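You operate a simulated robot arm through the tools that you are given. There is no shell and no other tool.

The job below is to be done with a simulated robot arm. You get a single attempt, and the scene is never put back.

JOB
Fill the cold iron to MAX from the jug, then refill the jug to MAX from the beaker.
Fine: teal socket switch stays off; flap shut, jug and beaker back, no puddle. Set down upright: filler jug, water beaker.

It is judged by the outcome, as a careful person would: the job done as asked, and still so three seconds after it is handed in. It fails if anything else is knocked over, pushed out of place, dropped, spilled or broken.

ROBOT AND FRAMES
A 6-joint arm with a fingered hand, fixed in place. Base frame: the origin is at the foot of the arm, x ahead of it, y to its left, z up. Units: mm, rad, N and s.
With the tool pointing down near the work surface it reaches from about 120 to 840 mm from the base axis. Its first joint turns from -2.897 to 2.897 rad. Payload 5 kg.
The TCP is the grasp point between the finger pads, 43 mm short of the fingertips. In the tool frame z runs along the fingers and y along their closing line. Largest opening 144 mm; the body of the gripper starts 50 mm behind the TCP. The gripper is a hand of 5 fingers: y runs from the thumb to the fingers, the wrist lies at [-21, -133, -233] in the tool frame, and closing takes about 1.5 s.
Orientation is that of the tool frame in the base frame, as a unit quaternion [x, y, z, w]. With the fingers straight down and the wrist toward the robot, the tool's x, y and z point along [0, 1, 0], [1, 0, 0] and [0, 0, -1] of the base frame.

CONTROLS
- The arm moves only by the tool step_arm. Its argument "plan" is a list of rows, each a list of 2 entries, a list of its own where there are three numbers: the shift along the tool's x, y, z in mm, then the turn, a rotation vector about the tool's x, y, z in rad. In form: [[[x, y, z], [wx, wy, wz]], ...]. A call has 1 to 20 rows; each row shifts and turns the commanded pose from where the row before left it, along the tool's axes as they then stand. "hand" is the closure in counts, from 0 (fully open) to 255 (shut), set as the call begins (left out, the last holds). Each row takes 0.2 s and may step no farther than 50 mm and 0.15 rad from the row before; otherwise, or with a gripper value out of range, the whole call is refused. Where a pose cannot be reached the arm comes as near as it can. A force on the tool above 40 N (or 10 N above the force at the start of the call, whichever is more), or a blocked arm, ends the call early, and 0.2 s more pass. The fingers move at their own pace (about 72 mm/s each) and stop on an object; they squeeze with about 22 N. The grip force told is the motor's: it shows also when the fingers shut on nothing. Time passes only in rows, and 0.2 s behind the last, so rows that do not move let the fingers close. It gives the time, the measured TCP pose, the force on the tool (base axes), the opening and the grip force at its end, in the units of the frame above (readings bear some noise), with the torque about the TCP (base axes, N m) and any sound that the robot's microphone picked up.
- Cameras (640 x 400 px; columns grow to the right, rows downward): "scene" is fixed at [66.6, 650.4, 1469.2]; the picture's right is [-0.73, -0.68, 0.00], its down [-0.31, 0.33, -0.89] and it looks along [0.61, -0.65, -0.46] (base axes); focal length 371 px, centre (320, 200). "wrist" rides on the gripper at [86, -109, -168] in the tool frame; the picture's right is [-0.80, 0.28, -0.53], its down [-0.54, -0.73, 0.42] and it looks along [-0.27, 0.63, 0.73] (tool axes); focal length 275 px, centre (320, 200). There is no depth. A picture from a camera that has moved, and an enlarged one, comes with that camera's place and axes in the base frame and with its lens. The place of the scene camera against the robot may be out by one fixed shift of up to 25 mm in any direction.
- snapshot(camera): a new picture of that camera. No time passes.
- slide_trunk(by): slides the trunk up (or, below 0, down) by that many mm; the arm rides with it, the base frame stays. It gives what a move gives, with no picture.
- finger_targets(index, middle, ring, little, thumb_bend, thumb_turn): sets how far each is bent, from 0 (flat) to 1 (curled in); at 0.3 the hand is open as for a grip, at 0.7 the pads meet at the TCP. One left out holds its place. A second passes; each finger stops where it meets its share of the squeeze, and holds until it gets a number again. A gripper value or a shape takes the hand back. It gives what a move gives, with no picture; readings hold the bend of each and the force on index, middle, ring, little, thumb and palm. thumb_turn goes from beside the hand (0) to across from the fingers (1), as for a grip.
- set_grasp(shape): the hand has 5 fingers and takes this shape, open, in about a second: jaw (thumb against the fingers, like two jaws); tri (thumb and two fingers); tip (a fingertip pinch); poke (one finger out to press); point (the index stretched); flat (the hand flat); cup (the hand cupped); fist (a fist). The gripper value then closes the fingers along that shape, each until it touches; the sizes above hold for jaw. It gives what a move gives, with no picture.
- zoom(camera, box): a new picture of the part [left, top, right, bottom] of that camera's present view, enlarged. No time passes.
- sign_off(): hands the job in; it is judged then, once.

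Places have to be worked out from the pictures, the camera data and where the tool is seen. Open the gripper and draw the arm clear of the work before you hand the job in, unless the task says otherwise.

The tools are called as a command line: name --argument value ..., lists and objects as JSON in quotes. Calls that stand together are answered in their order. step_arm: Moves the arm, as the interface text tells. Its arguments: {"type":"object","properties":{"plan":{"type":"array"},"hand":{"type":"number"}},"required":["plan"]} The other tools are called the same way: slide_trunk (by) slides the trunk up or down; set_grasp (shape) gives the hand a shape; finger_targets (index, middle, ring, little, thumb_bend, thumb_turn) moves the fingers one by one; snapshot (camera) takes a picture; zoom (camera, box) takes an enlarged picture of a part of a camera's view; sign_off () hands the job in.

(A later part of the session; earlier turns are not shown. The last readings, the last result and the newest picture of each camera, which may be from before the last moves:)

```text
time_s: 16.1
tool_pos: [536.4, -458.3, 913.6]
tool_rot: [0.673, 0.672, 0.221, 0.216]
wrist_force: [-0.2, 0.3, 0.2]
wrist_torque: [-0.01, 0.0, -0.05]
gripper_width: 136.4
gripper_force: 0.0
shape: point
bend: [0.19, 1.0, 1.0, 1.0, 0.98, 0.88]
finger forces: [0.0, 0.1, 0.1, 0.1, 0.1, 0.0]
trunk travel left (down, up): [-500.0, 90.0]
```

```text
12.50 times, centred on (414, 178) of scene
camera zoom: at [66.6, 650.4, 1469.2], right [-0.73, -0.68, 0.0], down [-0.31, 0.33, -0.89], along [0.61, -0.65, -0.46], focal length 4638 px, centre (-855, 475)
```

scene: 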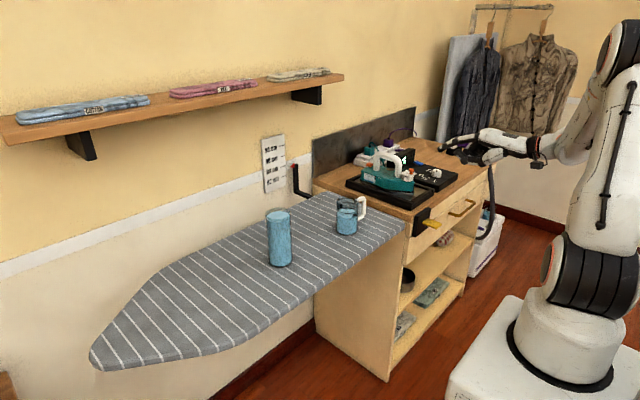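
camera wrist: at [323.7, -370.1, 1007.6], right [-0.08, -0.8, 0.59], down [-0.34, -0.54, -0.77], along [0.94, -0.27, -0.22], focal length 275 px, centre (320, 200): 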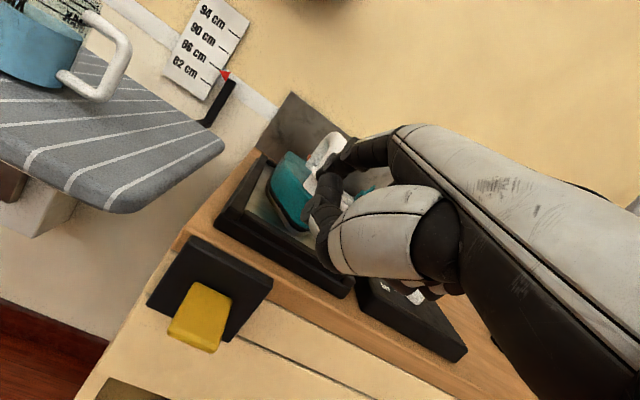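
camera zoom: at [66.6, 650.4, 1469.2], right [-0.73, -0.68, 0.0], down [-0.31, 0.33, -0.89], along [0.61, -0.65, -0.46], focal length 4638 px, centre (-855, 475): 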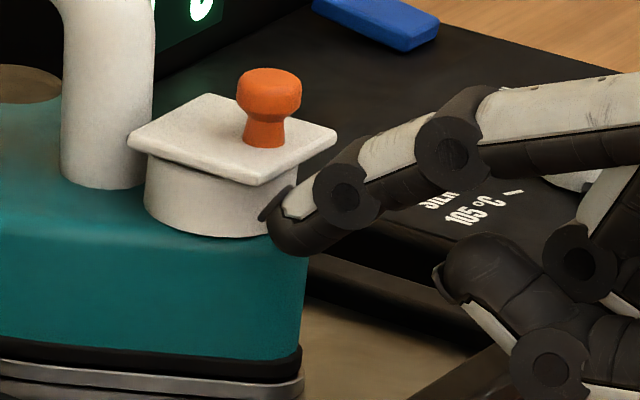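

The tip is about 12 mm in front of the corner and just at the flap's underside level. I advance 12 mm with 2 mm down, in small steps, watching the force.

step_arm --plan '[[[0, 0.5, 3.1], [0, 0, 0]], [[0, 2.6, 1.9], [0, 0, 0]], [[0, 2.6, 1.9], [0, 0, 0]], [[0, 2.6, 1.9], [0, 0, 0]], [[0, 0, 0], [0, 0, 0]]]'

zoom --camera "scene" --box '[394, 162, 434, 194]'

```text
time_s: 17.4
tool_pos: [548.3, -458.9, 911.3]
tool_rot: [0.673, 0.672, 0.22, 0.217]
wrist_force: [-1.1, 0.9, 1.3]
wrist_torque: [-0.04, -0.02, 0.16]
gripper_width: 136.3
gripper_force: 0.0
shape: point
bend: [0.2, 1.0, 1.0, 1.0, 0.98, 0.88]
finger forces: [2.1, 0.0, 0.0, 0.0, 0.1, 0.1]
trunk travel left (down, up): [-500.0, 90.0]
```

```text
12.50 times, centred on (414, 178) of scene
camera zoom: at [66.6, 650.4, 1469.2], right [-0.73, -0.68, 0.0], down [-0.31, 0.33, -0.89], along [0.61, -0.65, -0.46], focal length 4638 px, centre (-855, 475)
```

zoom: 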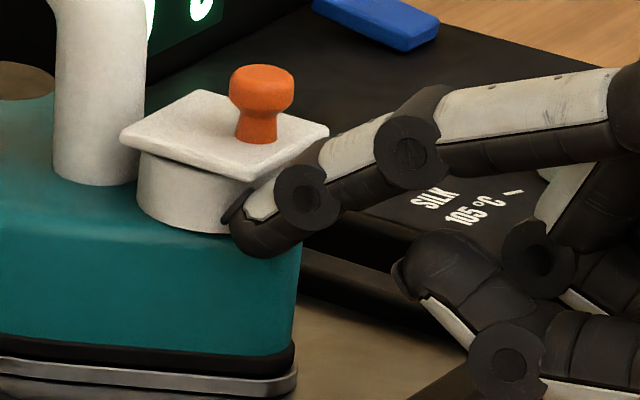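

The fingertip is now under the corner with about 2 N contact. I lift straight up in small steps.

step_arm --plan '[[[0, 2.4, -3.2], [0, 0, 0]], [[0, 2.4, -3.2], [0, 0, 0]], [[0, 2.4, -3.2], [0, 0, 0]], [[0, 0, 0], [0, 0, 0]]]'

zoom --camera "scene" --box '[394, 162, 434, 194]'

```text
time_s: 18.4
tool_pos: [548.9, -458.8, 922.4]
tool_rot: [0.673, 0.672, 0.221, 0.216]
wrist_force: [0.2, 0.2, 0.4]
wrist_torque: [0.01, 0.0, -0.03]
gripper_width: 136.4
gripper_force: 0.1
shape: point
bend: [0.19, 1.0, 1.0, 1.0, 0.98, 0.88]
finger forces: [0.1, 0.1, 0.0, 0.0, 0.1, 0.0]
trunk travel left (down, up): [-500.0, 90.0]
```

```text
12.50 times, centred on (414, 178) of scene
camera zoom: at [66.6, 650.4, 1469.2], right [-0.73, -0.68, 0.0], down [-0.31, 0.33, -0.89], along [0.61, -0.65, -0.46], focal length 4638 px, centre (-855, 475)
```

zoom: 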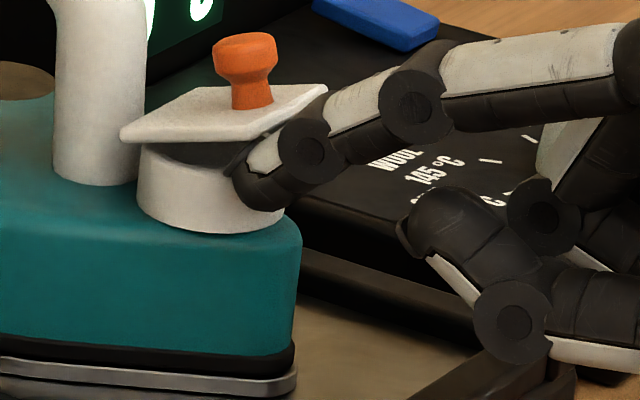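

The flap is opening about its rear edge with hardly any force. I follow its arc upward and forward.

step_arm --plan '[[[0, 6.4, -2.7], [0, 0, 0]], [[0, 6.3, -2.8], [0, 0, 0]], [[0, 6.3, -1], [0, 0, 0]], [[0, 6.3, -1], [0, 0, 0]], [[0, 4.8, 1], [0, 0, 0]], [[0, 4.8, 1.1], [0, 0, 0]], [[0, 0, 0], [0, 0, 0]]]'

zoom --camera "scene" --box '[390, 152, 434, 188]'

```text
time_s: 19.9
tool_pos: [574.4, -459.0, 948.6]
tool_rot: [0.673, 0.672, 0.22, 0.218]
wrist_force: [0.1, -0.2, 0.6]
wrist_torque: [0.02, 0.01, 0.0]
gripper_width: 136.1
gripper_force: 0.0
shape: point
bend: [0.19, 1.0, 1.0, 1.0, 0.98, 0.88]
finger forces: [0.0, 0.0, 0.0, 0.0, 0.0, 0.1]
trunk travel left (down, up): [-500.0, 90.0]
```

```text
11.11 times, centred on (412, 170) of scene
camera zoom: at [66.6, 650.4, 1469.2], right [-0.73, -0.68, 0.0], down [-0.31, 0.33, -0.89], along [0.61, -0.65, -0.46], focal length 4123 px, centre (-702, 533)
```

zoom: 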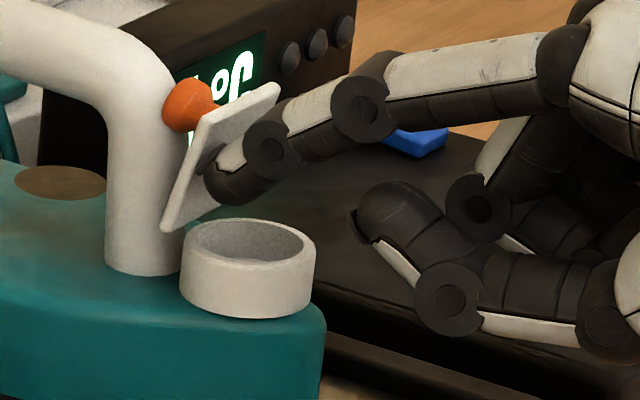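

The flap is about 75° open and the round filler mouth is visible. I push a little farther forward to take it past vertical.

step_arm --plan '[[[0, 3.5, 2], [0, 0, 0]], [[0, 3.5, 2], [0, 0, 0]], [[0, 3.2, 2.4], [0, 0, 0]], [[0, 3.2, 2.4], [0, 0, 0]], [[0, 0, 0], [0, 0, 0]]]'

zoom --camera "scene" --box '[390, 152, 434, 188]'

```text
time_s: 21.1
tool_pos: [589.5, -459.1, 947.5]
tool_rot: [0.674, 0.672, 0.219, 0.217]
wrist_force: [-3.5, 0.6, 0.5]
wrist_torque: [0.0, -0.2, 0.06]
gripper_width: 136.2
gripper_force: 0.0
shape: point
bend: [0.2, 1.0, 1.0, 1.0, 0.98, 0.88]
finger forces: [4.0, 0.1, 0.0, 0.1, 0.1, 0.0]
trunk travel left (down, up): [-500.0, 90.0]
```

```text
11.11 times, centred on (412, 170) of scene
camera zoom: at [66.6, 650.4, 1469.2], right [-0.73, -0.68, 0.0], down [-0.31, 0.33, -0.89], along [0.61, -0.65, -0.46], focal length 4123 px, centre (-702, 533)
```

zoom: 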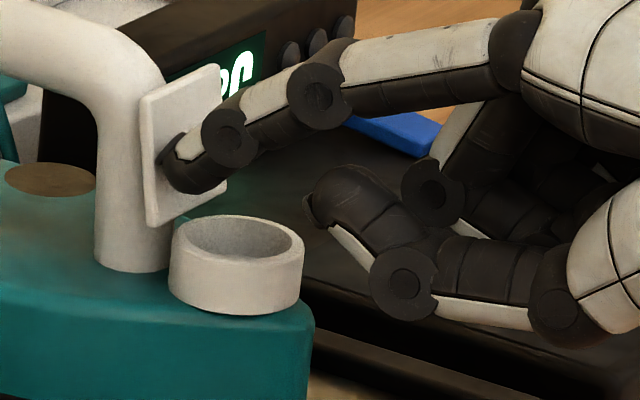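

The flap reached its stop past vertical (3.5 N). I retreat slowly and see whether it stays open.

step_arm --plan '[[[0, -6.5, -4.7], [0, 0, 0]], [[0, -13, -9.4], [0, 0, 0]], [[0, -20, -14], [0, 0, 0]], [[0, -20, -14], [0, 0, 0]], [[0, -10, -7], [0, 0, 0]], [[0, 0, 0], [0, 0, 0]]]'

zoom --camera "scene" --box '[350, 132, 450, 202]'

snapshot --camera "wrist"

```text
time_s: 22.6
tool_pos: [505.6, -460.8, 946.9]
tool_rot: [0.673, 0.672, 0.22, 0.217]
wrist_force: [0.1, -0.3, 0.3]
wrist_torque: [0.0, 0.03, 0.01]
gripper_width: 136.2
gripper_force: 0.1
shape: point
bend: [0.19, 1.0, 1.0, 1.0, 0.98, 0.88]
finger forces: [0.0, 0.1, 0.0, 0.0, 0.1, 0.0]
trunk travel left (down, up): [-500.0, 90.0]
```

```text
5.71 times, centred on (400, 167) of scene
camera zoom: at [66.6, 650.4, 1469.2], right [-0.73, -0.68, 0.0], down [-0.31, 0.33, -0.89], along [0.61, -0.65, -0.46], focal length 2120 px, centre (-137, 389)
```

zoom: 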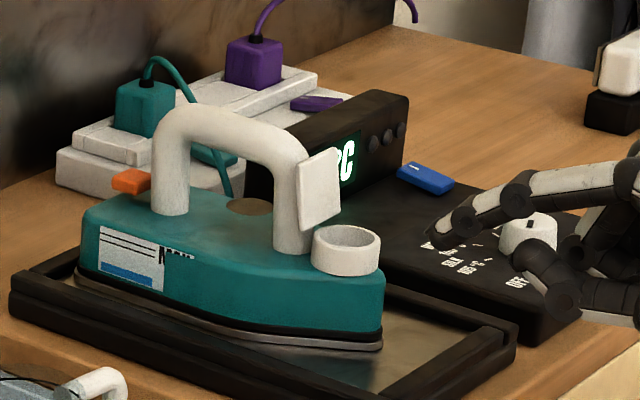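

```text
taken
camera wrist: at [318.8, -374.1, 1019.9], right [-0.08, -0.8, 0.59], down [-0.34, -0.54, -0.77], along [0.94, -0.27, -0.22], focal length 275 px, centre (320, 200)
```

wrist: 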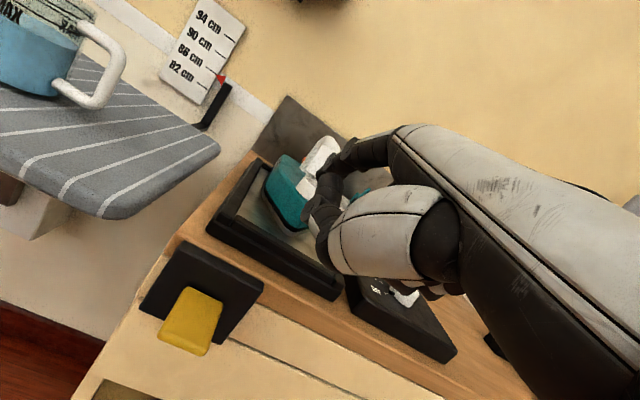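

The flap stays open. Now I raise the hand and move toward the jug to measure it.

step_arm --plan '[[[0, 6, -8], [0, 0, 0]], [[0, 12, -16], [0, 0, 0]], [[0, 17, -24], [0, 0, 0]], [[0, 17, -24], [0, 0, 0]], [[0, 17, -24], [0, 0, 0]], [[5, 12, -16], [0, 0, 0]], [[15, 6, -8], [0, 0, 0]], [[25, 0, 0], [0, 0, 0]], [[30, 0, 0], [0, 0, 0]], [[30, 0, 0], [0, 0, 0]], [[25, 0, 0], [0, 0, 0]], [[15, 0, 0], [0, 0, 0]], [[5, 0, 0], [0, 0, 0]], [[0, 0, 0], [0, 0, 0]]]'

set_grasp --shape "jaw"

snapshot --camera "wrist"

snapshot --camera "scene"

```text
time_s: 25.6
tool_pos: [504.5, -309.6, 1097.6]
tool_rot: [0.673, 0.673, 0.22, 0.216]
wrist_force: [0.4, -0.7, 0.2]
wrist_torque: [-0.02, 0.0, 0.01]
gripper_width: 136.3
gripper_force: 0.2
shape: point
bend: [0.19, 1.0, 1.0, 1.0, 0.98, 0.88]
finger forces: [0.0, 0.0, 0.0, 0.0, 0.0, 0.1]
trunk travel left (down, up): [-500.0, 90.0]
```

```text
time_s: 26.4
tool_pos: [505.3, -310.5, 1096.0]
tool_rot: [0.673, 0.672, 0.221, 0.217]
wrist_force: [0.1, 1.4, 0.1]
wrist_torque: [0.01, 0.03, -0.01]
gripper_width: 143.4
gripper_force: 0.0
shape: jaw
bend: [0.3, 0.3, 0.3, 0.3, 0.3, 0.97]
finger forces: [0.0, 0.0, 0.0, 0.0, 0.0, 0.0]
trunk travel left (down, up): [-500.0, 90.0]
```

```text
taken
camera wrist: at [318.5, -225.0, 1169.0], right [-0.08, -0.8, 0.59], down [-0.34, -0.54, -0.77], along [0.94, -0.27, -0.23], focal length 275 px, centre (320, 200)
```

wrist: 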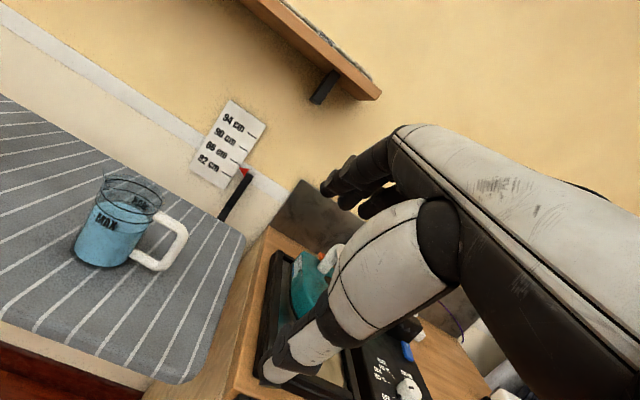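

```text
taken
```

scene: 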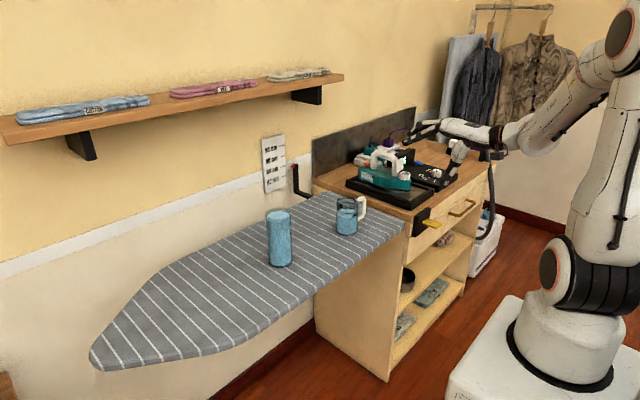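

zoom --camera "wrist" --box '[60, 160, 200, 280]'

zoom --camera "wrist" --box '[190, 90, 290, 230]'

zoom --camera "wrist" --box '[240, 110, 480, 400]'

```text
3.33 times, centred on (130, 220) of wrist
camera zoom: at [318.5, -225.0, 1169.0], right [-0.08, -0.8, 0.59], down [-0.34, -0.54, -0.77], along [0.94, -0.27, -0.23], focal length 918 px, centre (953, 133)
```

zoom: 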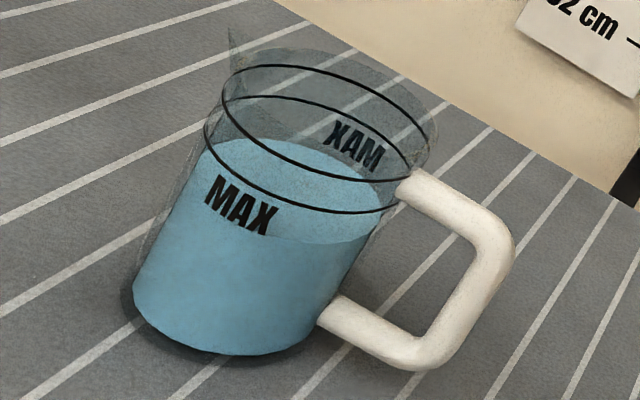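

```text
2.86 times, centred on (240, 160) of wrist
camera zoom: at [318.5, -225.0, 1169.0], right [-0.08, -0.8, 0.59], down [-0.34, -0.54, -0.77], along [0.94, -0.27, -0.23], focal length 786 px, centre (549, 314)
```

zoom: 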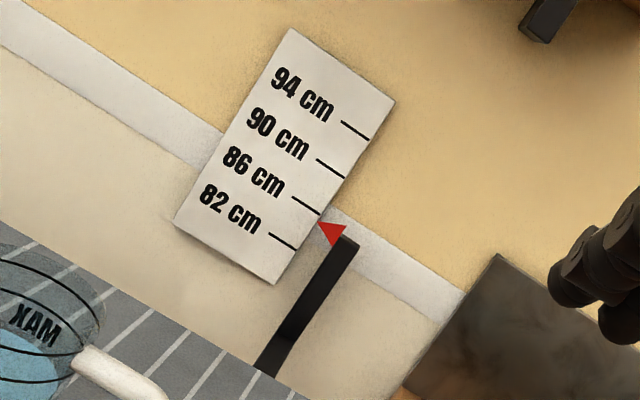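

```text
1.38 times, centred on (360, 255) of wrist
camera zoom: at [318.5, -225.0, 1169.0], right [-0.08, -0.8, 0.59], down [-0.34, -0.54, -0.77], along [0.94, -0.27, -0.23], focal length 380 px, centre (265, 124)
```

zoom: 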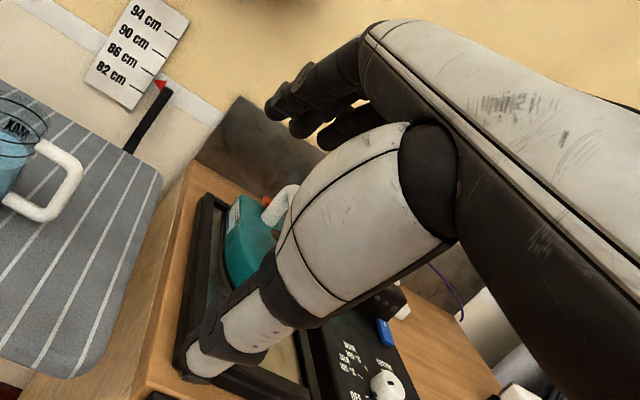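

Averaging three wrist views, the jug's axis is near (650, -133), rim z about 974, board about 870, handle pointing to -y (slightly +x), spout opposite. I will grip it across body and handle with the fingers pointing +x and the closing line along y, so I now turn the hand to that orientation in free space.

step_arm --plan '[[[0, 0, 0], [-0.03, -0.03, -0.06]], [[0, 0, 0], [-0.0565, -0.0565, -0.111]], [[0, 0, 0], [-0.0565, -0.0565, -0.111]], [[0, 0, 0], [-0.0565, -0.0565, -0.111]], [[0, 0, 0], [-0.0565, -0.0565, -0.111]], [[0, 0, 0], [-0.0565, -0.0565, -0.111]], [[0, 0, 0], [-0.0565, -0.0565, -0.111]], [[0, 0, 0], [-0.0565, -0.0565, -0.111]], [[0, 0, 0], [-0.0565, -0.0565, -0.111]], [[0, 0, 0], [-0.0565, -0.0565, -0.111]], [[0, 0, 0], [-0.0565, -0.0565, -0.111]], [[0, 0, 0], [-0.0565, -0.0565, -0.111]], [[0, 0, 0], [-0.0565, -0.0565, -0.111]], [[0, 0, 0], [-0.027, -0.027, -0.051]], [[0, 0, 0], [0, 0, 0]]]'

snapshot --camera "scene"

snapshot --camera "wrist"

```text
time_s: 29.6
tool_pos: [691.8, -295.4, 1565.9]
tool_rot: [0.004, 0.707, 0.003, 0.707]
wrist_force: [-0.2, 0.9, 0.1]
wrist_torque: [0.01, 0.03, -0.03]
gripper_width: 144.0
gripper_force: 0.0
shape: jaw
bend: [0.3, 0.3, 0.3, 0.3, 0.3, 0.98]
finger forces: [0.0, 0.0, 0.1, 0.0, 0.1, 0.1]
out of reach, approached as far as the arm can: row 4, 5, 6, 7, 8, 9, 10, 11, 12, 13, 14
trunk travel left (down, up): [-500.0, 90.0]
```

```text
taken
```

scene: 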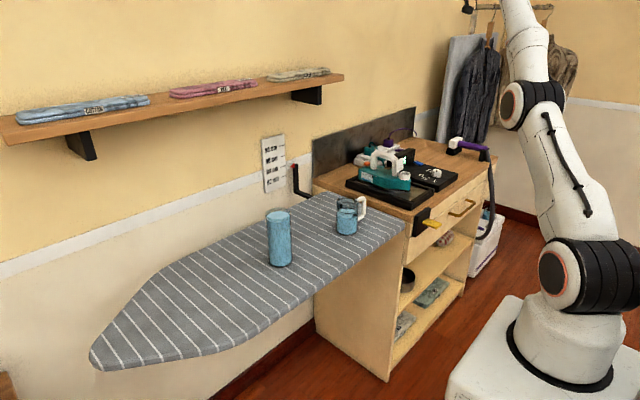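

```text
taken
camera wrist: at [524.1, -403.2, 1477.8], right [-0.54, 0.28, 0.8], down [0.42, -0.73, 0.54], along [0.73, 0.62, 0.27], focal length 275 px, centre (320, 200)
```

wrist: 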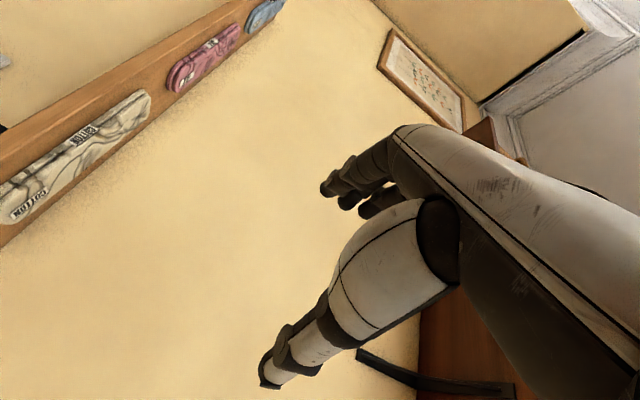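

The orientation was reached but the arm wandered upward since that spot was out of reach. I send an idle row to learn where the commanded pose stands.

step_arm --plan '[[[0, 0, 0], [0, 0, 0]]]'

```text
time_s: 30.1
tool_pos: [690.3, -295.7, 1564.7]
tool_rot: [0.003, 0.707, 0.003, 0.707]
wrist_force: [-0.2, -0.2, 0.0]
wrist_torque: [-0.02, -0.02, -0.02]
gripper_width: 144.0
gripper_force: 0.1
shape: jaw
bend: [0.3, 0.3, 0.3, 0.3, 0.3, 0.98]
finger forces: [0.0, 0.0, 0.0, 0.0, 0.0, 0.0]
trunk travel left (down, up): [-500.0, 90.0]
```

The commanded pose follows the measured one. In this orientation I now try moving down and left toward the jug area to see what is reachable.

step_arm --plan '[[[10, 7, -5], [0, 0, 0]], [[20, 14, -10], [0, 0, 0]], [[25, 14, -10], [0, 0, 0]], [[25, 14, -10], [0, 0, 0]], [[25, 14, -10], [0, 0, 0]], [[25, 14, -10], [0, 0, 0]], [[25, 14, -10], [0, 0, 0]], [[25, 14, -10], [0, 0, 0]], [[25, 14, -10], [0, 0, 0]], [[25, 14, -10], [0, 0, 0]], [[10, 7, -5], [0, 0, 0]]]'

snapshot --camera "scene"

```text
time_s: 32.5
tool_pos: [691.6, -294.9, 1562.1]
tool_rot: [0.002, 0.709, 0.005, 0.705]
wrist_force: [0.4, 0.5, -0.2]
wrist_torque: [0.0, -0.01, 0.04]
gripper_width: 143.8
gripper_force: 0.0
shape: jaw
bend: [0.3, 0.3, 0.3, 0.3, 0.3, 0.98]
finger forces: [0.0, 0.0, 0.1, 0.1, 0.0, 0.0]
out of reach, approached as far as the arm can: row 1, 2, 3, 4, 5, 6, 7, 8, 9, 10, 11
trunk travel left (down, up): [-500.0, 90.0]
```

```text
taken
```

scene: 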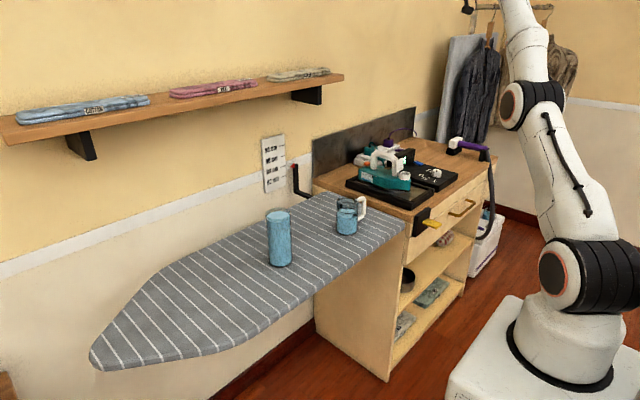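

That sideways roll (thumb toward -y) is at the arm's limit, so I will use the mirrored roll (thumb toward +y, index up) and pour by rolling back toward the palm-down pose. First I turn back to the earlier orientation.

step_arm --plan '[[[0, 0, 0], [0.03, 0.03, 0.06]], [[0, 0, 0], [0.0565, 0.0565, 0.111]], [[0, 0, 0], [0.0565, 0.0565, 0.111]], [[0, 0, 0], [0.0565, 0.0565, 0.111]], [[0, 0, 0], [0.0565, 0.0565, 0.111]], [[0, 0, 0], [0.0565, 0.0565, 0.111]], [[0, 0, 0], [0.0565, 0.0565, 0.111]], [[0, 0, 0], [0.0565, 0.0565, 0.111]], [[0, 0, 0], [0.0565, 0.0565, 0.111]], [[0, 0, 0], [0.0565, 0.0565, 0.111]], [[0, 0, 0], [0.0565, 0.0565, 0.111]], [[0, 0, 0], [0.0565, 0.0565, 0.111]], [[0, 0, 0], [0.0565, 0.0565, 0.111]], [[0, 0, 0], [0.027, 0.027, 0.051]], [[0, 0, 0], [0, 0, 0]]]'

snapshot --camera "scene"

```text
time_s: 35.6
tool_pos: [691.0, -301.3, 1558.0]
tool_rot: [0.672, 0.673, 0.222, 0.216]
wrist_force: [1.3, 0.7, -0.8]
wrist_torque: [0.01, 0.0, -0.02]
gripper_width: 144.0
gripper_force: 0.0
shape: jaw
bend: [0.3, 0.3, 0.3, 0.3, 0.3, 0.98]
finger forces: [0.0, 0.1, 0.1, 0.0, 0.0, 0.1]
out of reach, approached as far as the arm can: row 1, 2, 3, 4, 5, 7, 10, 11, 12, 13, 14
trunk travel left (down, up): [-500.0, 90.0]
```

```text
taken
```

scene: 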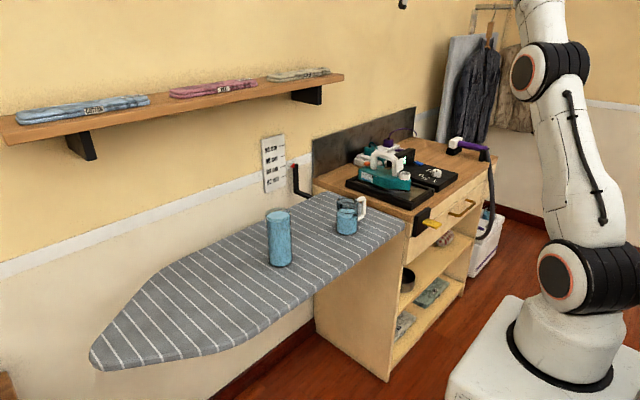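

Back in the earlier orientation but high up; I come down to about (550, -170, 1108).

step_arm --plan '[[[3, -9, 7], [0, 0, 0]], [[6, -17, 13], [0, 0, 0]], [[7.5, -22, 16.5], [0, 0, 0]], [[7.5, -22, 16.5], [0, 0, 0]], [[7.5, -22, 16.5], [0, 0, 0]], [[7.5, -22, 16.5], [0, 0, 0]], [[7.5, -22, 16.5], [0, 0, 0]], [[7.5, -22, 16.5], [0, 0, 0]], [[7.5, -22, 16.5], [0, 0, 0]], [[7.5, -22, 16.5], [0, 0, 0]], [[7.5, -22, 16.5], [0, 0, 0]], [[7.5, -22, 16.5], [0, 0, 0]], [[7.5, -22, 16.5], [0, 0, 0]], [[7.5, -22, 16.5], [0, 0, 0]], [[7.5, -22, 16.5], [0, 0, 0]], [[7.5, -22, 16.5], [0, 0, 0]], [[6, -17, 13], [0, 0, 0]], [[3, -9, 7], [0, 0, 0]], [[0, 0, 0], [0, 0, 0]]]'

snapshot --camera "scene"

```text
time_s: 39.6
tool_pos: [559.4, -175.4, 1129.7]
tool_rot: [0.672, 0.673, 0.221, 0.215]
wrist_force: [-0.5, 0.6, -0.5]
wrist_torque: [-0.02, 0.03, -0.01]
gripper_width: 144.3
gripper_force: 0.1
shape: jaw
bend: [0.3, 0.3, 0.3, 0.3, 0.3, 0.98]
finger forces: [0.0, 0.0, 0.0, 0.1, 0.0, 0.0]
trunk travel left (down, up): [-500.0, 90.0]
```

```text
taken
```

scene: 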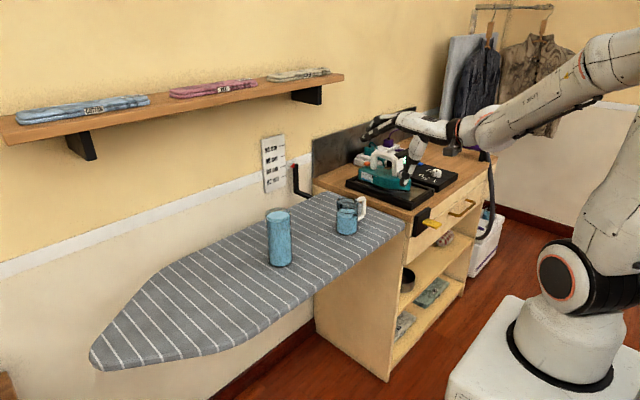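

Now I begin turning toward the mirrored orientation, in part, to check reachability.

step_arm --plan '[[[0, 0, 0], [-0.03, 0.03, 0.06]], [[0, 0, 0], [-0.0565, 0.0565, 0.111]], [[0, 0, 0], [-0.0565, 0.0565, 0.111]], [[0, 0, 0], [-0.0565, 0.0565, 0.111]], [[0, 0, 0], [-0.0565, 0.0565, 0.111]], [[0, 0, 0], [-0.0565, 0.0565, 0.111]], [[0, 0, 0], [0, 0, 0]]]'

```text
time_s: 41.2
tool_pos: [568.1, -183.5, 1131.3]
tool_rot: [0.76, 0.422, 0.477, 0.133]
wrist_force: [0.5, -0.5, -0.6]
wrist_torque: [0.02, 0.0, 0.02]
gripper_width: 144.0
gripper_force: 0.1
shape: jaw
bend: [0.3, 0.3, 0.3, 0.3, 0.3, 0.98]
finger forces: [0.0, 0.0, 0.1, 0.0, 0.0, 0.0]
out of reach, approached as far as the arm can: row 6
trunk travel left (down, up): [-500.0, 90.0]
```

Near z=1130 the forearm and hand are almost in line, which limits the wrist; lower down the wrist has more bend. I move back and down to about (478, -163, 950) in front of the board, then continue the turn.

step_arm --plan '[[[-6, -9, 1], [0, 0, 0]], [[-12, -18, 2], [0, 0, 0]], [[-14, -21, 2.6], [0, 0, 0]], [[-14, -21, 2.6], [0, 0, 0]], [[-14, -21, 2.6], [0, 0, 0]], [[-14, -21, 2.6], [0, 0, 0]], [[-14, -21, 2.6], [0, 0, 0]], [[-12, -18, 2.4], [0, 0, 0]], [[-8, -12, 1.6], [0, 0, 0]], [[-4, -5, 0.7], [0, 0, 0]], [[0, 0, 0], [0, 0, 0]]]'

snapshot --camera "scene"

```text
time_s: 43.6
tool_pos: [532.2, -204.5, 950.6]
tool_rot: [0.759, 0.423, 0.477, 0.133]
wrist_force: [-0.9, 0.7, 0.7]
wrist_torque: [0.0, 0.01, 0.01]
gripper_width: 143.7
gripper_force: 0.0
shape: jaw
bend: [0.3, 0.3, 0.3, 0.3, 0.3, 0.98]
finger forces: [0.0, 0.0, 0.0, 0.0, 0.0, 0.0]
out of reach, approached as far as the arm can: row 1, 2, 3, 4, 5, 6, 7, 8
trunk travel left (down, up): [-500.0, 90.0]
```

```text
taken
```

scene: 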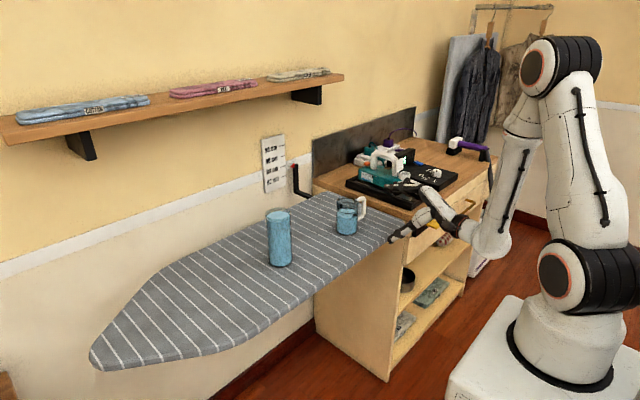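

Now the forearm hangs nearly vertical with the hand bent forward, a better configuration. I check clearance near the board corner.

zoom --camera "scene" --box '[340, 170, 540, 290]'

snapshot --camera "wrist"

```text
3.20 times, centred on (440, 230) of scene
camera zoom: at [66.6, 650.4, 1469.2], right [-0.73, -0.68, 0.0], down [-0.31, 0.33, -0.89], along [0.61, -0.65, -0.46], focal length 1187 px, centre (-64, 104)
```

zoom: 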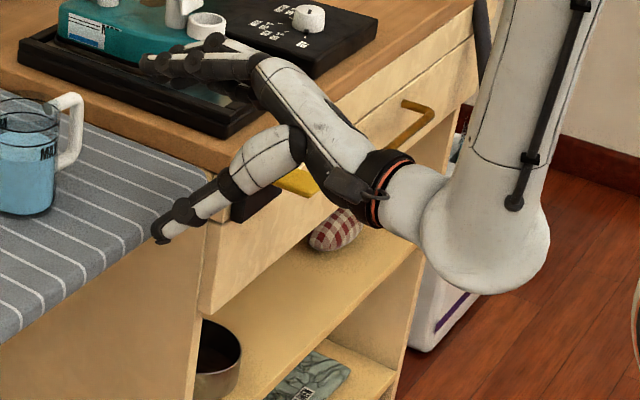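

```text
taken
camera wrist: at [352.6, -104.8, 1022.7], right [-0.45, -0.89, -0.04], down [-0.12, 0.11, -0.99], along [0.88, -0.44, -0.16], focal length 275 px, centre (320, 200)
```

wrist: 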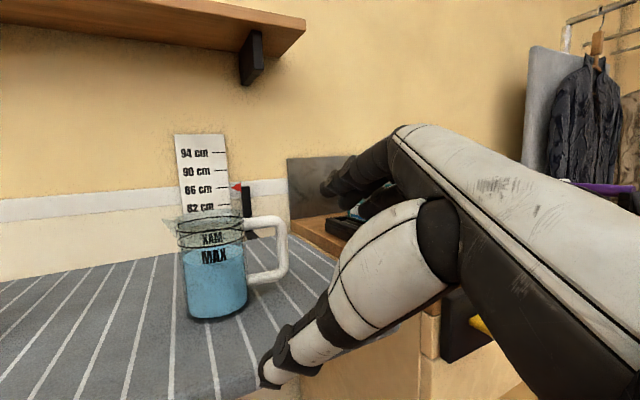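

This near-level wrist view is excellent for reading heights; I zoom on the scale and the jug.

zoom --camera "wrist" --box '[160, 120, 260, 220]'

zoom --camera "wrist" --box '[165, 195, 305, 335]'

```text
4.00 times, centred on (210, 170) of wrist
camera zoom: at [352.6, -104.8, 1022.7], right [-0.45, -0.89, -0.04], down [-0.12, 0.11, -0.99], along [0.88, -0.44, -0.16], focal length 1101 px, centre (760, 320)
```

zoom: 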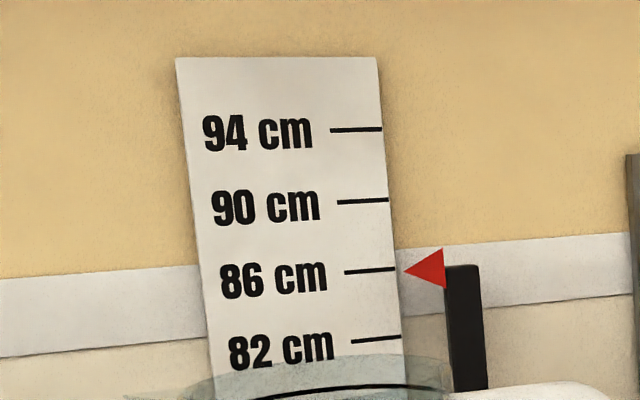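

```text
2.86 times, centred on (235, 265) of wrist
camera zoom: at [352.6, -104.8, 1022.7], right [-0.45, -0.89, -0.04], down [-0.12, 0.11, -0.99], along [0.88, -0.44, -0.16], focal length 786 px, centre (563, 14)
```

zoom: 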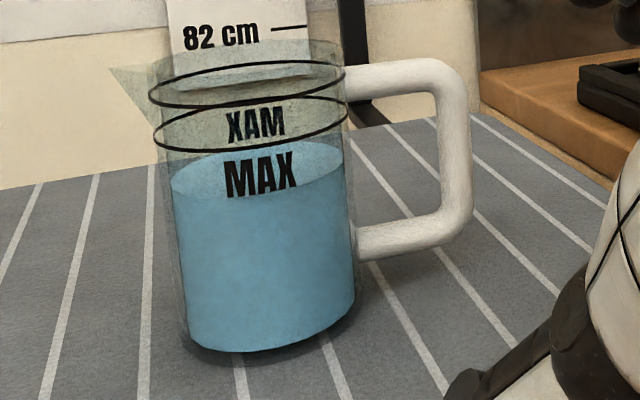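

The scale reads about 86–86.5 cm, so the board top is about z=862; the jug's axis is about (659, -127), rim z≈964, handle out to y≈-213, with its MAX band from about z=941 to 956. I continue turning to the index-up orientation with the closing line along the jug's handle axis.

step_arm --plan '[[[4.6, 4.5, -3.9], [0, 0, 0]], [[4.6, 4.5, -3.9], [0, 0, 0]], [[0, 0, 0], [-0.0476, 0.0653, 0.1136]], [[0, 0, 0], [-0.0476, 0.0653, 0.1136]], [[0, 0, 0], [-0.0476, 0.0653, 0.1136]], [[0, 0, 0], [-0.0476, 0.0653, 0.1136]], [[0, 0, 0], [-0.0476, 0.0653, 0.1136]], [[0, 0, 0], [-0.0476, 0.0653, 0.1136]], [[0, 0, 0], [-0.0476, 0.0653, 0.1136]], [[0, 0, 0], [0, 0, 0]]]'

snapshot --camera "scene"

snapshot --camera "wrist"

```text
time_s: 45.9
tool_pos: [542.7, -211.8, 959.7]
tool_rot: [0.706, 0.036, 0.706, -0.034]
wrist_force: [-0.5, 0.0, -0.5]
wrist_torque: [-0.02, -0.02, -0.01]
gripper_width: 144.3
gripper_force: 0.0
shape: jaw
bend: [0.3, 0.3, 0.3, 0.3, 0.3, 0.98]
finger forces: [0.0, 0.0, 0.2, 0.0, 0.0, 0.1]
out of reach, approached as far as the arm can: row 1, 3, 5
trunk travel left (down, up): [-500.0, 90.0]
```

```text
taken
```

scene: 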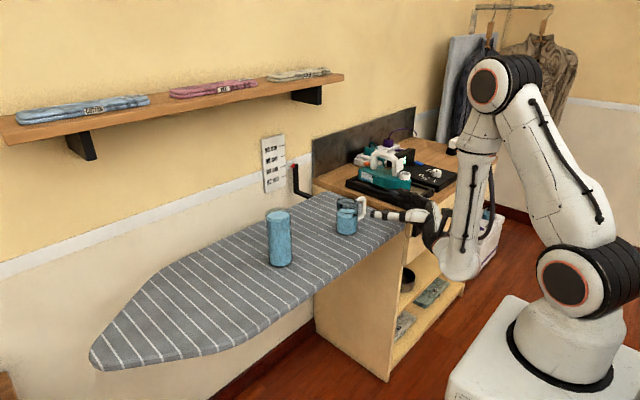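

```text
taken
camera wrist: at [364.2, -119.2, 1045.6], right [-0.5, -0.34, -0.8], down [0.35, 0.76, -0.54], along [0.79, -0.55, -0.27], focal length 275 px, centre (320, 200)
```

wrist: 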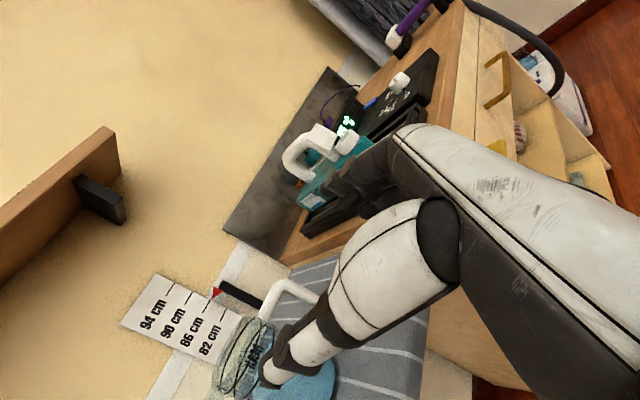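

The index-up orientation is reached. I shift toward the pre-grasp spot about 110 mm in front of the jug and lower to grasp height.

step_arm --plan '[[[0, -8, 2], [0, 0, 0]], [[0, -16, 5], [0, 0, 0]], [[0, -16, 5], [0, 0, 0]], [[0, -8, 2], [0, 0, 0]], [[-8, 0, 0], [0, 0, 0]], [[-16, 0, 0], [0, 0, 0]], [[-13, 0, 0], [0, 0, 0]], [[-5, 0, 0], [0, 0, 0]], [[0, 0, 0], [0, 0, 0]]]'

zoom --camera "scene" --box '[310, 160, 470, 260]'

snapshot --camera "wrist"

```text
time_s: 47.9
tool_pos: [554.3, -162.4, 917.9]
tool_rot: [0.705, 0.036, 0.708, -0.033]
wrist_force: [-0.8, -1.6, 32.5]
wrist_torque: [-2.43, 0.17, 0.04]
gripper_width: 144.1
gripper_force: 0.1
shape: jaw
bend: [0.3, 0.3, 0.3, 0.31, 0.3, 0.98]
finger forces: [0.0, 0.0, 0.1, 42.2, 0.0, 0.0]
out of reach, approached as far as the arm can: row 1, 3
trunk travel left (down, up): [-500.0, 90.0]
```

```text
4.00 times, centred on (390, 210) of scene
camera zoom: at [66.6, 650.4, 1469.2], right [-0.73, -0.68, 0.0], down [-0.31, 0.33, -0.89], along [0.61, -0.65, -0.46], focal length 1484 px, centre (40, 160)
```

zoom: 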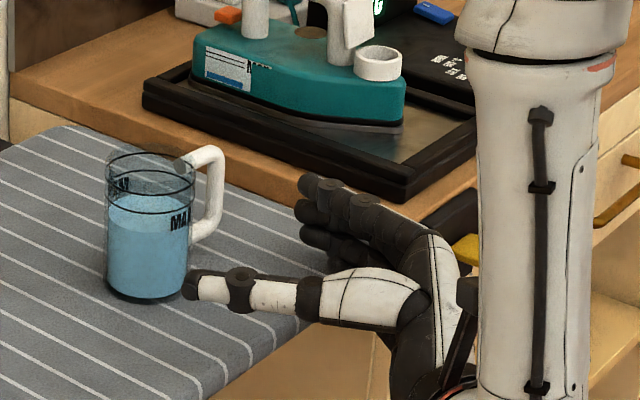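

```text
taken
camera wrist: at [376.7, -71.3, 1002.8], right [-0.5, -0.34, -0.8], down [0.35, 0.76, -0.54], along [0.79, -0.55, -0.26], focal length 275 px, centre (320, 200)
```

wrist: 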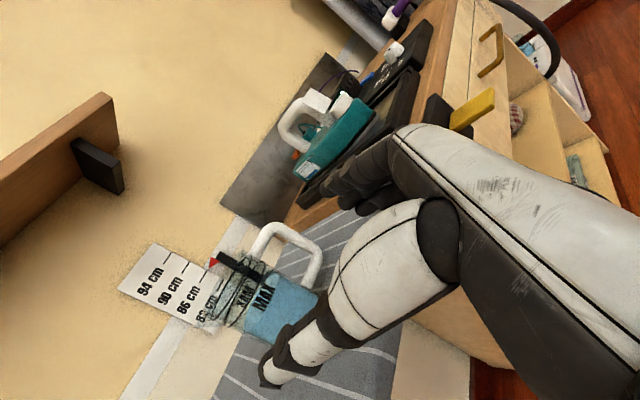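

The little finger touched the board (about 32 N), so this height is too low. I raise the hand 12 mm and re-check.

step_arm --plan '[[[6, 0, 0], [0, 0, 0]], [[6, 0, 0], [0, 0, 0]], [[0, 0, 0], [0, 0, 0]]]'

zoom --camera "wrist" --box '[200, 150, 460, 400]'

zoom --camera "scene" --box '[330, 180, 430, 250]'

```text
time_s: 48.6
tool_pos: [554.8, -162.6, 926.2]
tool_rot: [0.708, 0.036, 0.705, -0.035]
wrist_force: [1.7, -1.6, 4.8]
wrist_torque: [-0.46, -0.12, 0.1]
gripper_width: 144.0
gripper_force: 0.1
shape: jaw
bend: [0.3, 0.3, 0.3, 0.3, 0.3, 0.98]
finger forces: [0.0, 0.0, 0.0, 5.0, 0.0, 0.1]
trunk travel left (down, up): [-500.0, 90.0]
```

```text
1.60 times, centred on (330, 275) of wrist
camera zoom: at [377.0, -71.0, 1012.6], right [-0.51, -0.34, -0.79], down [0.35, 0.76, -0.54], along [0.79, -0.55, -0.27], focal length 440 px, centre (304, 80)
```

zoom: 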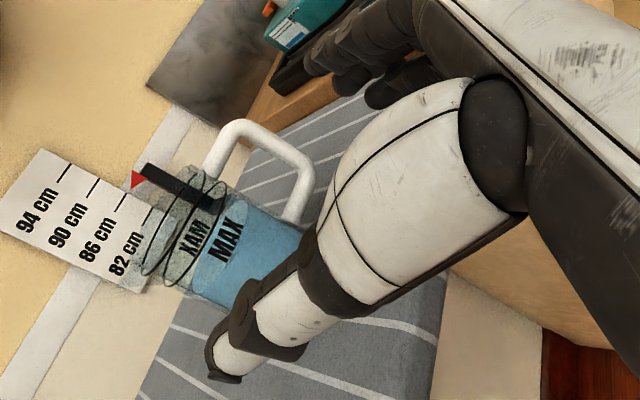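

```text
5.71 times, centred on (380, 215) of scene
camera zoom: at [66.6, 650.4, 1469.2], right [-0.73, -0.68, 0.0], down [-0.31, 0.33, -0.89], along [0.61, -0.65, -0.46], focal length 2120 px, centre (-23, 114)
```

zoom: 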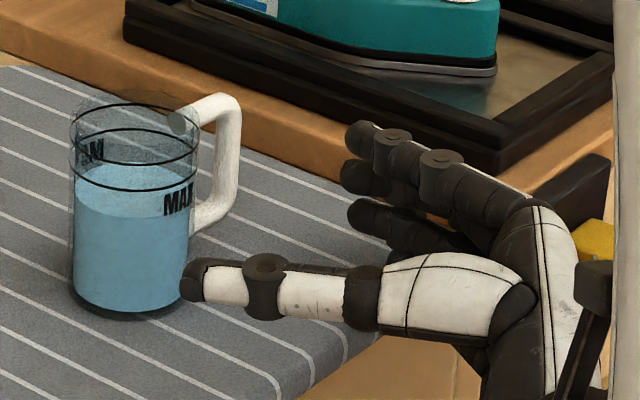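

The little finger still grazes the board (board top ≈ 868). I raise to z≈934 and advance 60 mm, then check that thumb and fingers straddle the jug and handle.

step_arm --plan '[[[4, 0, 0], [0, 0, 0]], [[4, 0, 0], [0, 0, 0]], [[0, 0, 10], [0, 0, 0]], [[0, 0, 20], [0, 0, 0]], [[0, 0, 20], [0, 0, 0]], [[0, 0, 10], [0, 0, 0]], [[0, 0, 0], [0, 0, 0]]]'

zoom --camera "wrist" --box '[200, 150, 460, 400]'

zoom --camera "scene" --box '[320, 180, 420, 250]'

```text
time_s: 50.2
tool_pos: [604.7, -166.5, 932.4]
tool_rot: [0.703, 0.039, 0.709, -0.035]
wrist_force: [-17.4, 10.1, 28.1]
wrist_torque: [-0.67, 2.86, -1.43]
gripper_width: 144.1
gripper_force: 0.1
shape: jaw
bend: [0.3, 0.3, 0.3, 0.3, 0.3, 0.98]
finger forces: [0.0, 0.0, 0.1, 29.8, 0.0, 0.0]
out of reach, approached as far as the arm can: row 5, 6
trunk travel left (down, up): [-500.0, 90.0]
```

```text
1.60 times, centred on (330, 275) of wrist
camera zoom: at [427.1, -75.2, 1017.1], right [-0.5, -0.34, -0.8], down [0.35, 0.76, -0.54], along [0.8, -0.55, -0.26], focal length 440 px, centre (304, 80)
```

zoom: 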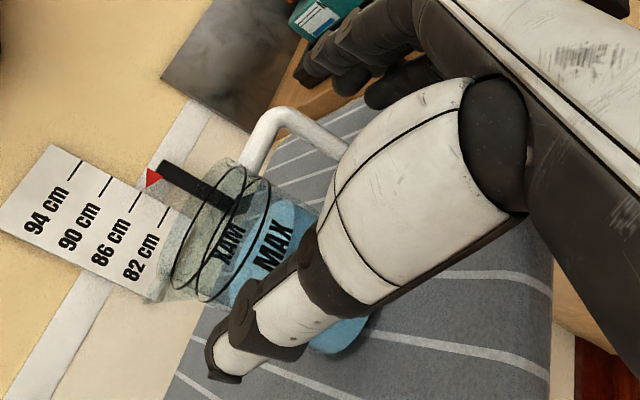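

```text
5.71 times, centred on (370, 215) of scene
camera zoom: at [66.6, 650.4, 1469.2], right [-0.73, -0.68, 0.0], down [-0.31, 0.33, -0.89], along [0.61, -0.65, -0.46], focal length 2120 px, centre (34, 114)
```

zoom: 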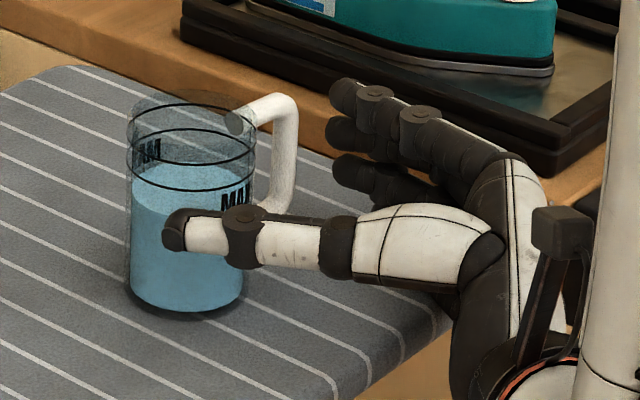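

The little finger is pressing on something (about 30 N) — the cabinet worktop edge next to the board seems to be higher than the board. I raise the hand to clear it.

step_arm --plan '[[[6, 0, 0], [0, 0, 0]], [[8, 0, 0], [0, 0, 0]], [[0, 0, 0], [0, 0, 0]]]'

zoom --camera "scene" --box '[350, 190, 420, 240]'

snapshot --camera "wrist"

```text
time_s: 51.0
tool_pos: [604.4, -170.2, 942.3]
tool_rot: [0.706, 0.039, 0.706, -0.037]
wrist_force: [0.7, 0.1, 1.1]
wrist_torque: [0.02, 0.01, 0.02]
gripper_width: 144.0
gripper_force: 0.1
shape: jaw
bend: [0.3, 0.3, 0.3, 0.3, 0.3, 0.98]
finger forces: [0.1, 0.0, 0.0, 0.0, 0.0, 0.1]
out of reach, approached as far as the arm can: row 2
trunk travel left (down, up): [-500.0, 90.0]
```

```text
8.00 times, centred on (385, 215) of scene
camera zoom: at [66.6, 650.4, 1469.2], right [-0.73, -0.68, 0.0], down [-0.31, 0.33, -0.89], along [0.61, -0.65, -0.46], focal length 2969 px, centre (-200, 80)
```

zoom: 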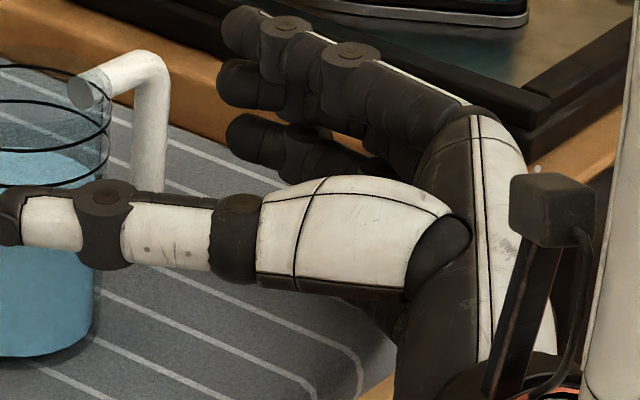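

```text
taken
camera wrist: at [426.8, -80.1, 1027.5], right [-0.5, -0.34, -0.8], down [0.34, 0.76, -0.55], along [0.79, -0.55, -0.26], focal length 275 px, centre (320, 200)
```

wrist: 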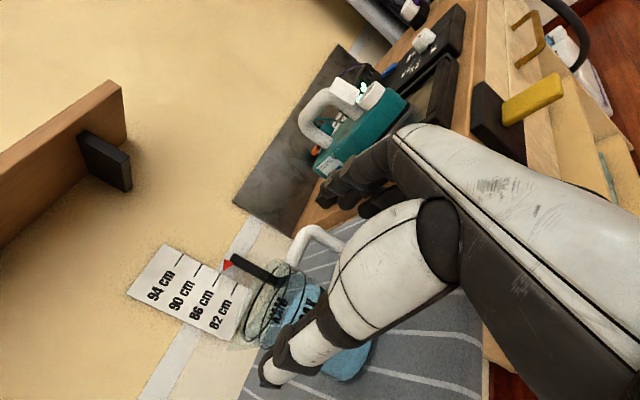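

Contact is gone, but the arm is near a wrist limit here. Raising the trunk makes the forearm steeper, which should give more freedom; I raise it 90 mm.

slide_trunk --by 90

```text
time_s: 52.3
tool_pos: [605.3, -169.5, 1031.2]
tool_rot: [0.705, 0.039, 0.707, -0.036]
wrist_force: [0.4, -0.3, -1.0]
wrist_torque: [0.01, 0.0, 0.01]
gripper_width: 144.1
gripper_force: 0.1
shape: jaw
bend: [0.3, 0.3, 0.3, 0.3, 0.3, 0.98]
finger forces: [0.1, 0.0, 0.1, 0.0, 0.0, 0.0]
trunk travel left (down, up): [-590.0, 0.0]
```

Now I move down again while backing off slightly to about (555, -158, 945).

step_arm --plan '[[[-6, -2, -6], [0, 0, 0]], [[-14, -3, -8], [0, 0, 0]], [[-20, -4, -12], [0, 0, 0]], [[-20, -4, -12], [0, 0, 0]], [[-16, -3, -8], [0, 0, 0]], [[-8, -1, -3], [0, 0, 0]], [[0, 0, 0], [0, 0, 0]]]'

```text
time_s: 53.9
tool_pos: [555.4, -159.1, 947.4]
tool_rot: [0.705, 0.039, 0.707, -0.035]
wrist_force: [-0.6, -0.5, 0.2]
wrist_torque: [-0.02, -0.02, -0.02]
gripper_width: 144.2
gripper_force: 0.0
shape: jaw
bend: [0.3, 0.3, 0.3, 0.3, 0.3, 0.98]
finger forces: [0.0, 0.0, 0.0, 0.0, 0.0, 0.1]
trunk travel left (down, up): [-590.0, 0.0]
```

No limits flagged now. I lower to z≈939 and advance 50 mm along the finger direction, watching for contact.

step_arm --plan '[[[-4, 0, 0], [0, 0, 0]], [[-4, 0, 5], [0, 0, 0]], [[0, 0, 12], [0, 0, 0]], [[0, 0, 16], [0, 0, 0]], [[0, 0, 12], [0, 0, 0]], [[0, 0, 5], [0, 0, 0]], [[0, 0, 0], [0, 0, 0]]]'

zoom --camera "scene" --box '[320, 180, 420, 250]'

zoom --camera "wrist" --box '[220, 170, 420, 400]'

```text
time_s: 55.5
tool_pos: [605.0, -153.2, 939.6]
tool_rot: [0.705, 0.04, 0.707, -0.037]
wrist_force: [-0.1, -0.2, 0.2]
wrist_torque: [0.0, -0.01, -0.01]
gripper_width: 144.3
gripper_force: 0.1
shape: jaw
bend: [0.3, 0.3, 0.3, 0.3, 0.3, 0.98]
finger forces: [0.1, 0.1, 0.1, 0.1, 0.0, 0.0]
trunk travel left (down, up): [-590.0, 0.0]
```

```text
5.71 times, centred on (370, 215) of scene
camera zoom: at [66.6, 650.4, 1469.2], right [-0.73, -0.68, 0.0], down [-0.31, 0.33, -0.89], along [0.61, -0.65, -0.46], focal length 2120 px, centre (34, 114)
```

zoom: 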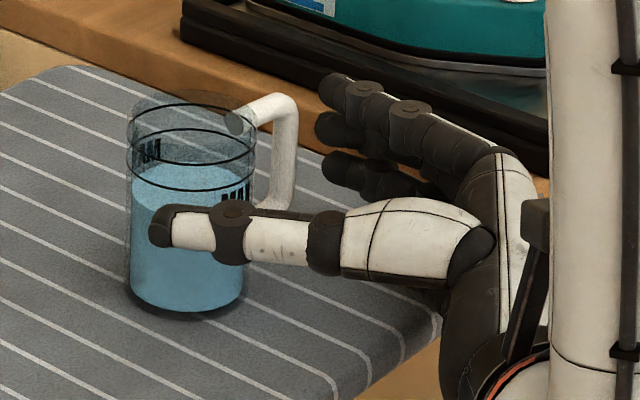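

```text
1.74 times, centred on (320, 285) of wrist
camera zoom: at [426.2, -63.4, 1026.0], right [-0.5, -0.34, -0.8], down [0.35, 0.76, -0.55], along [0.79, -0.55, -0.26], focal length 479 px, centre (320, 52)
```

zoom: 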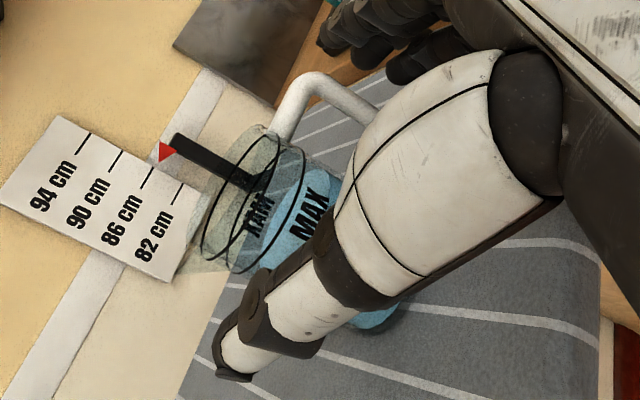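

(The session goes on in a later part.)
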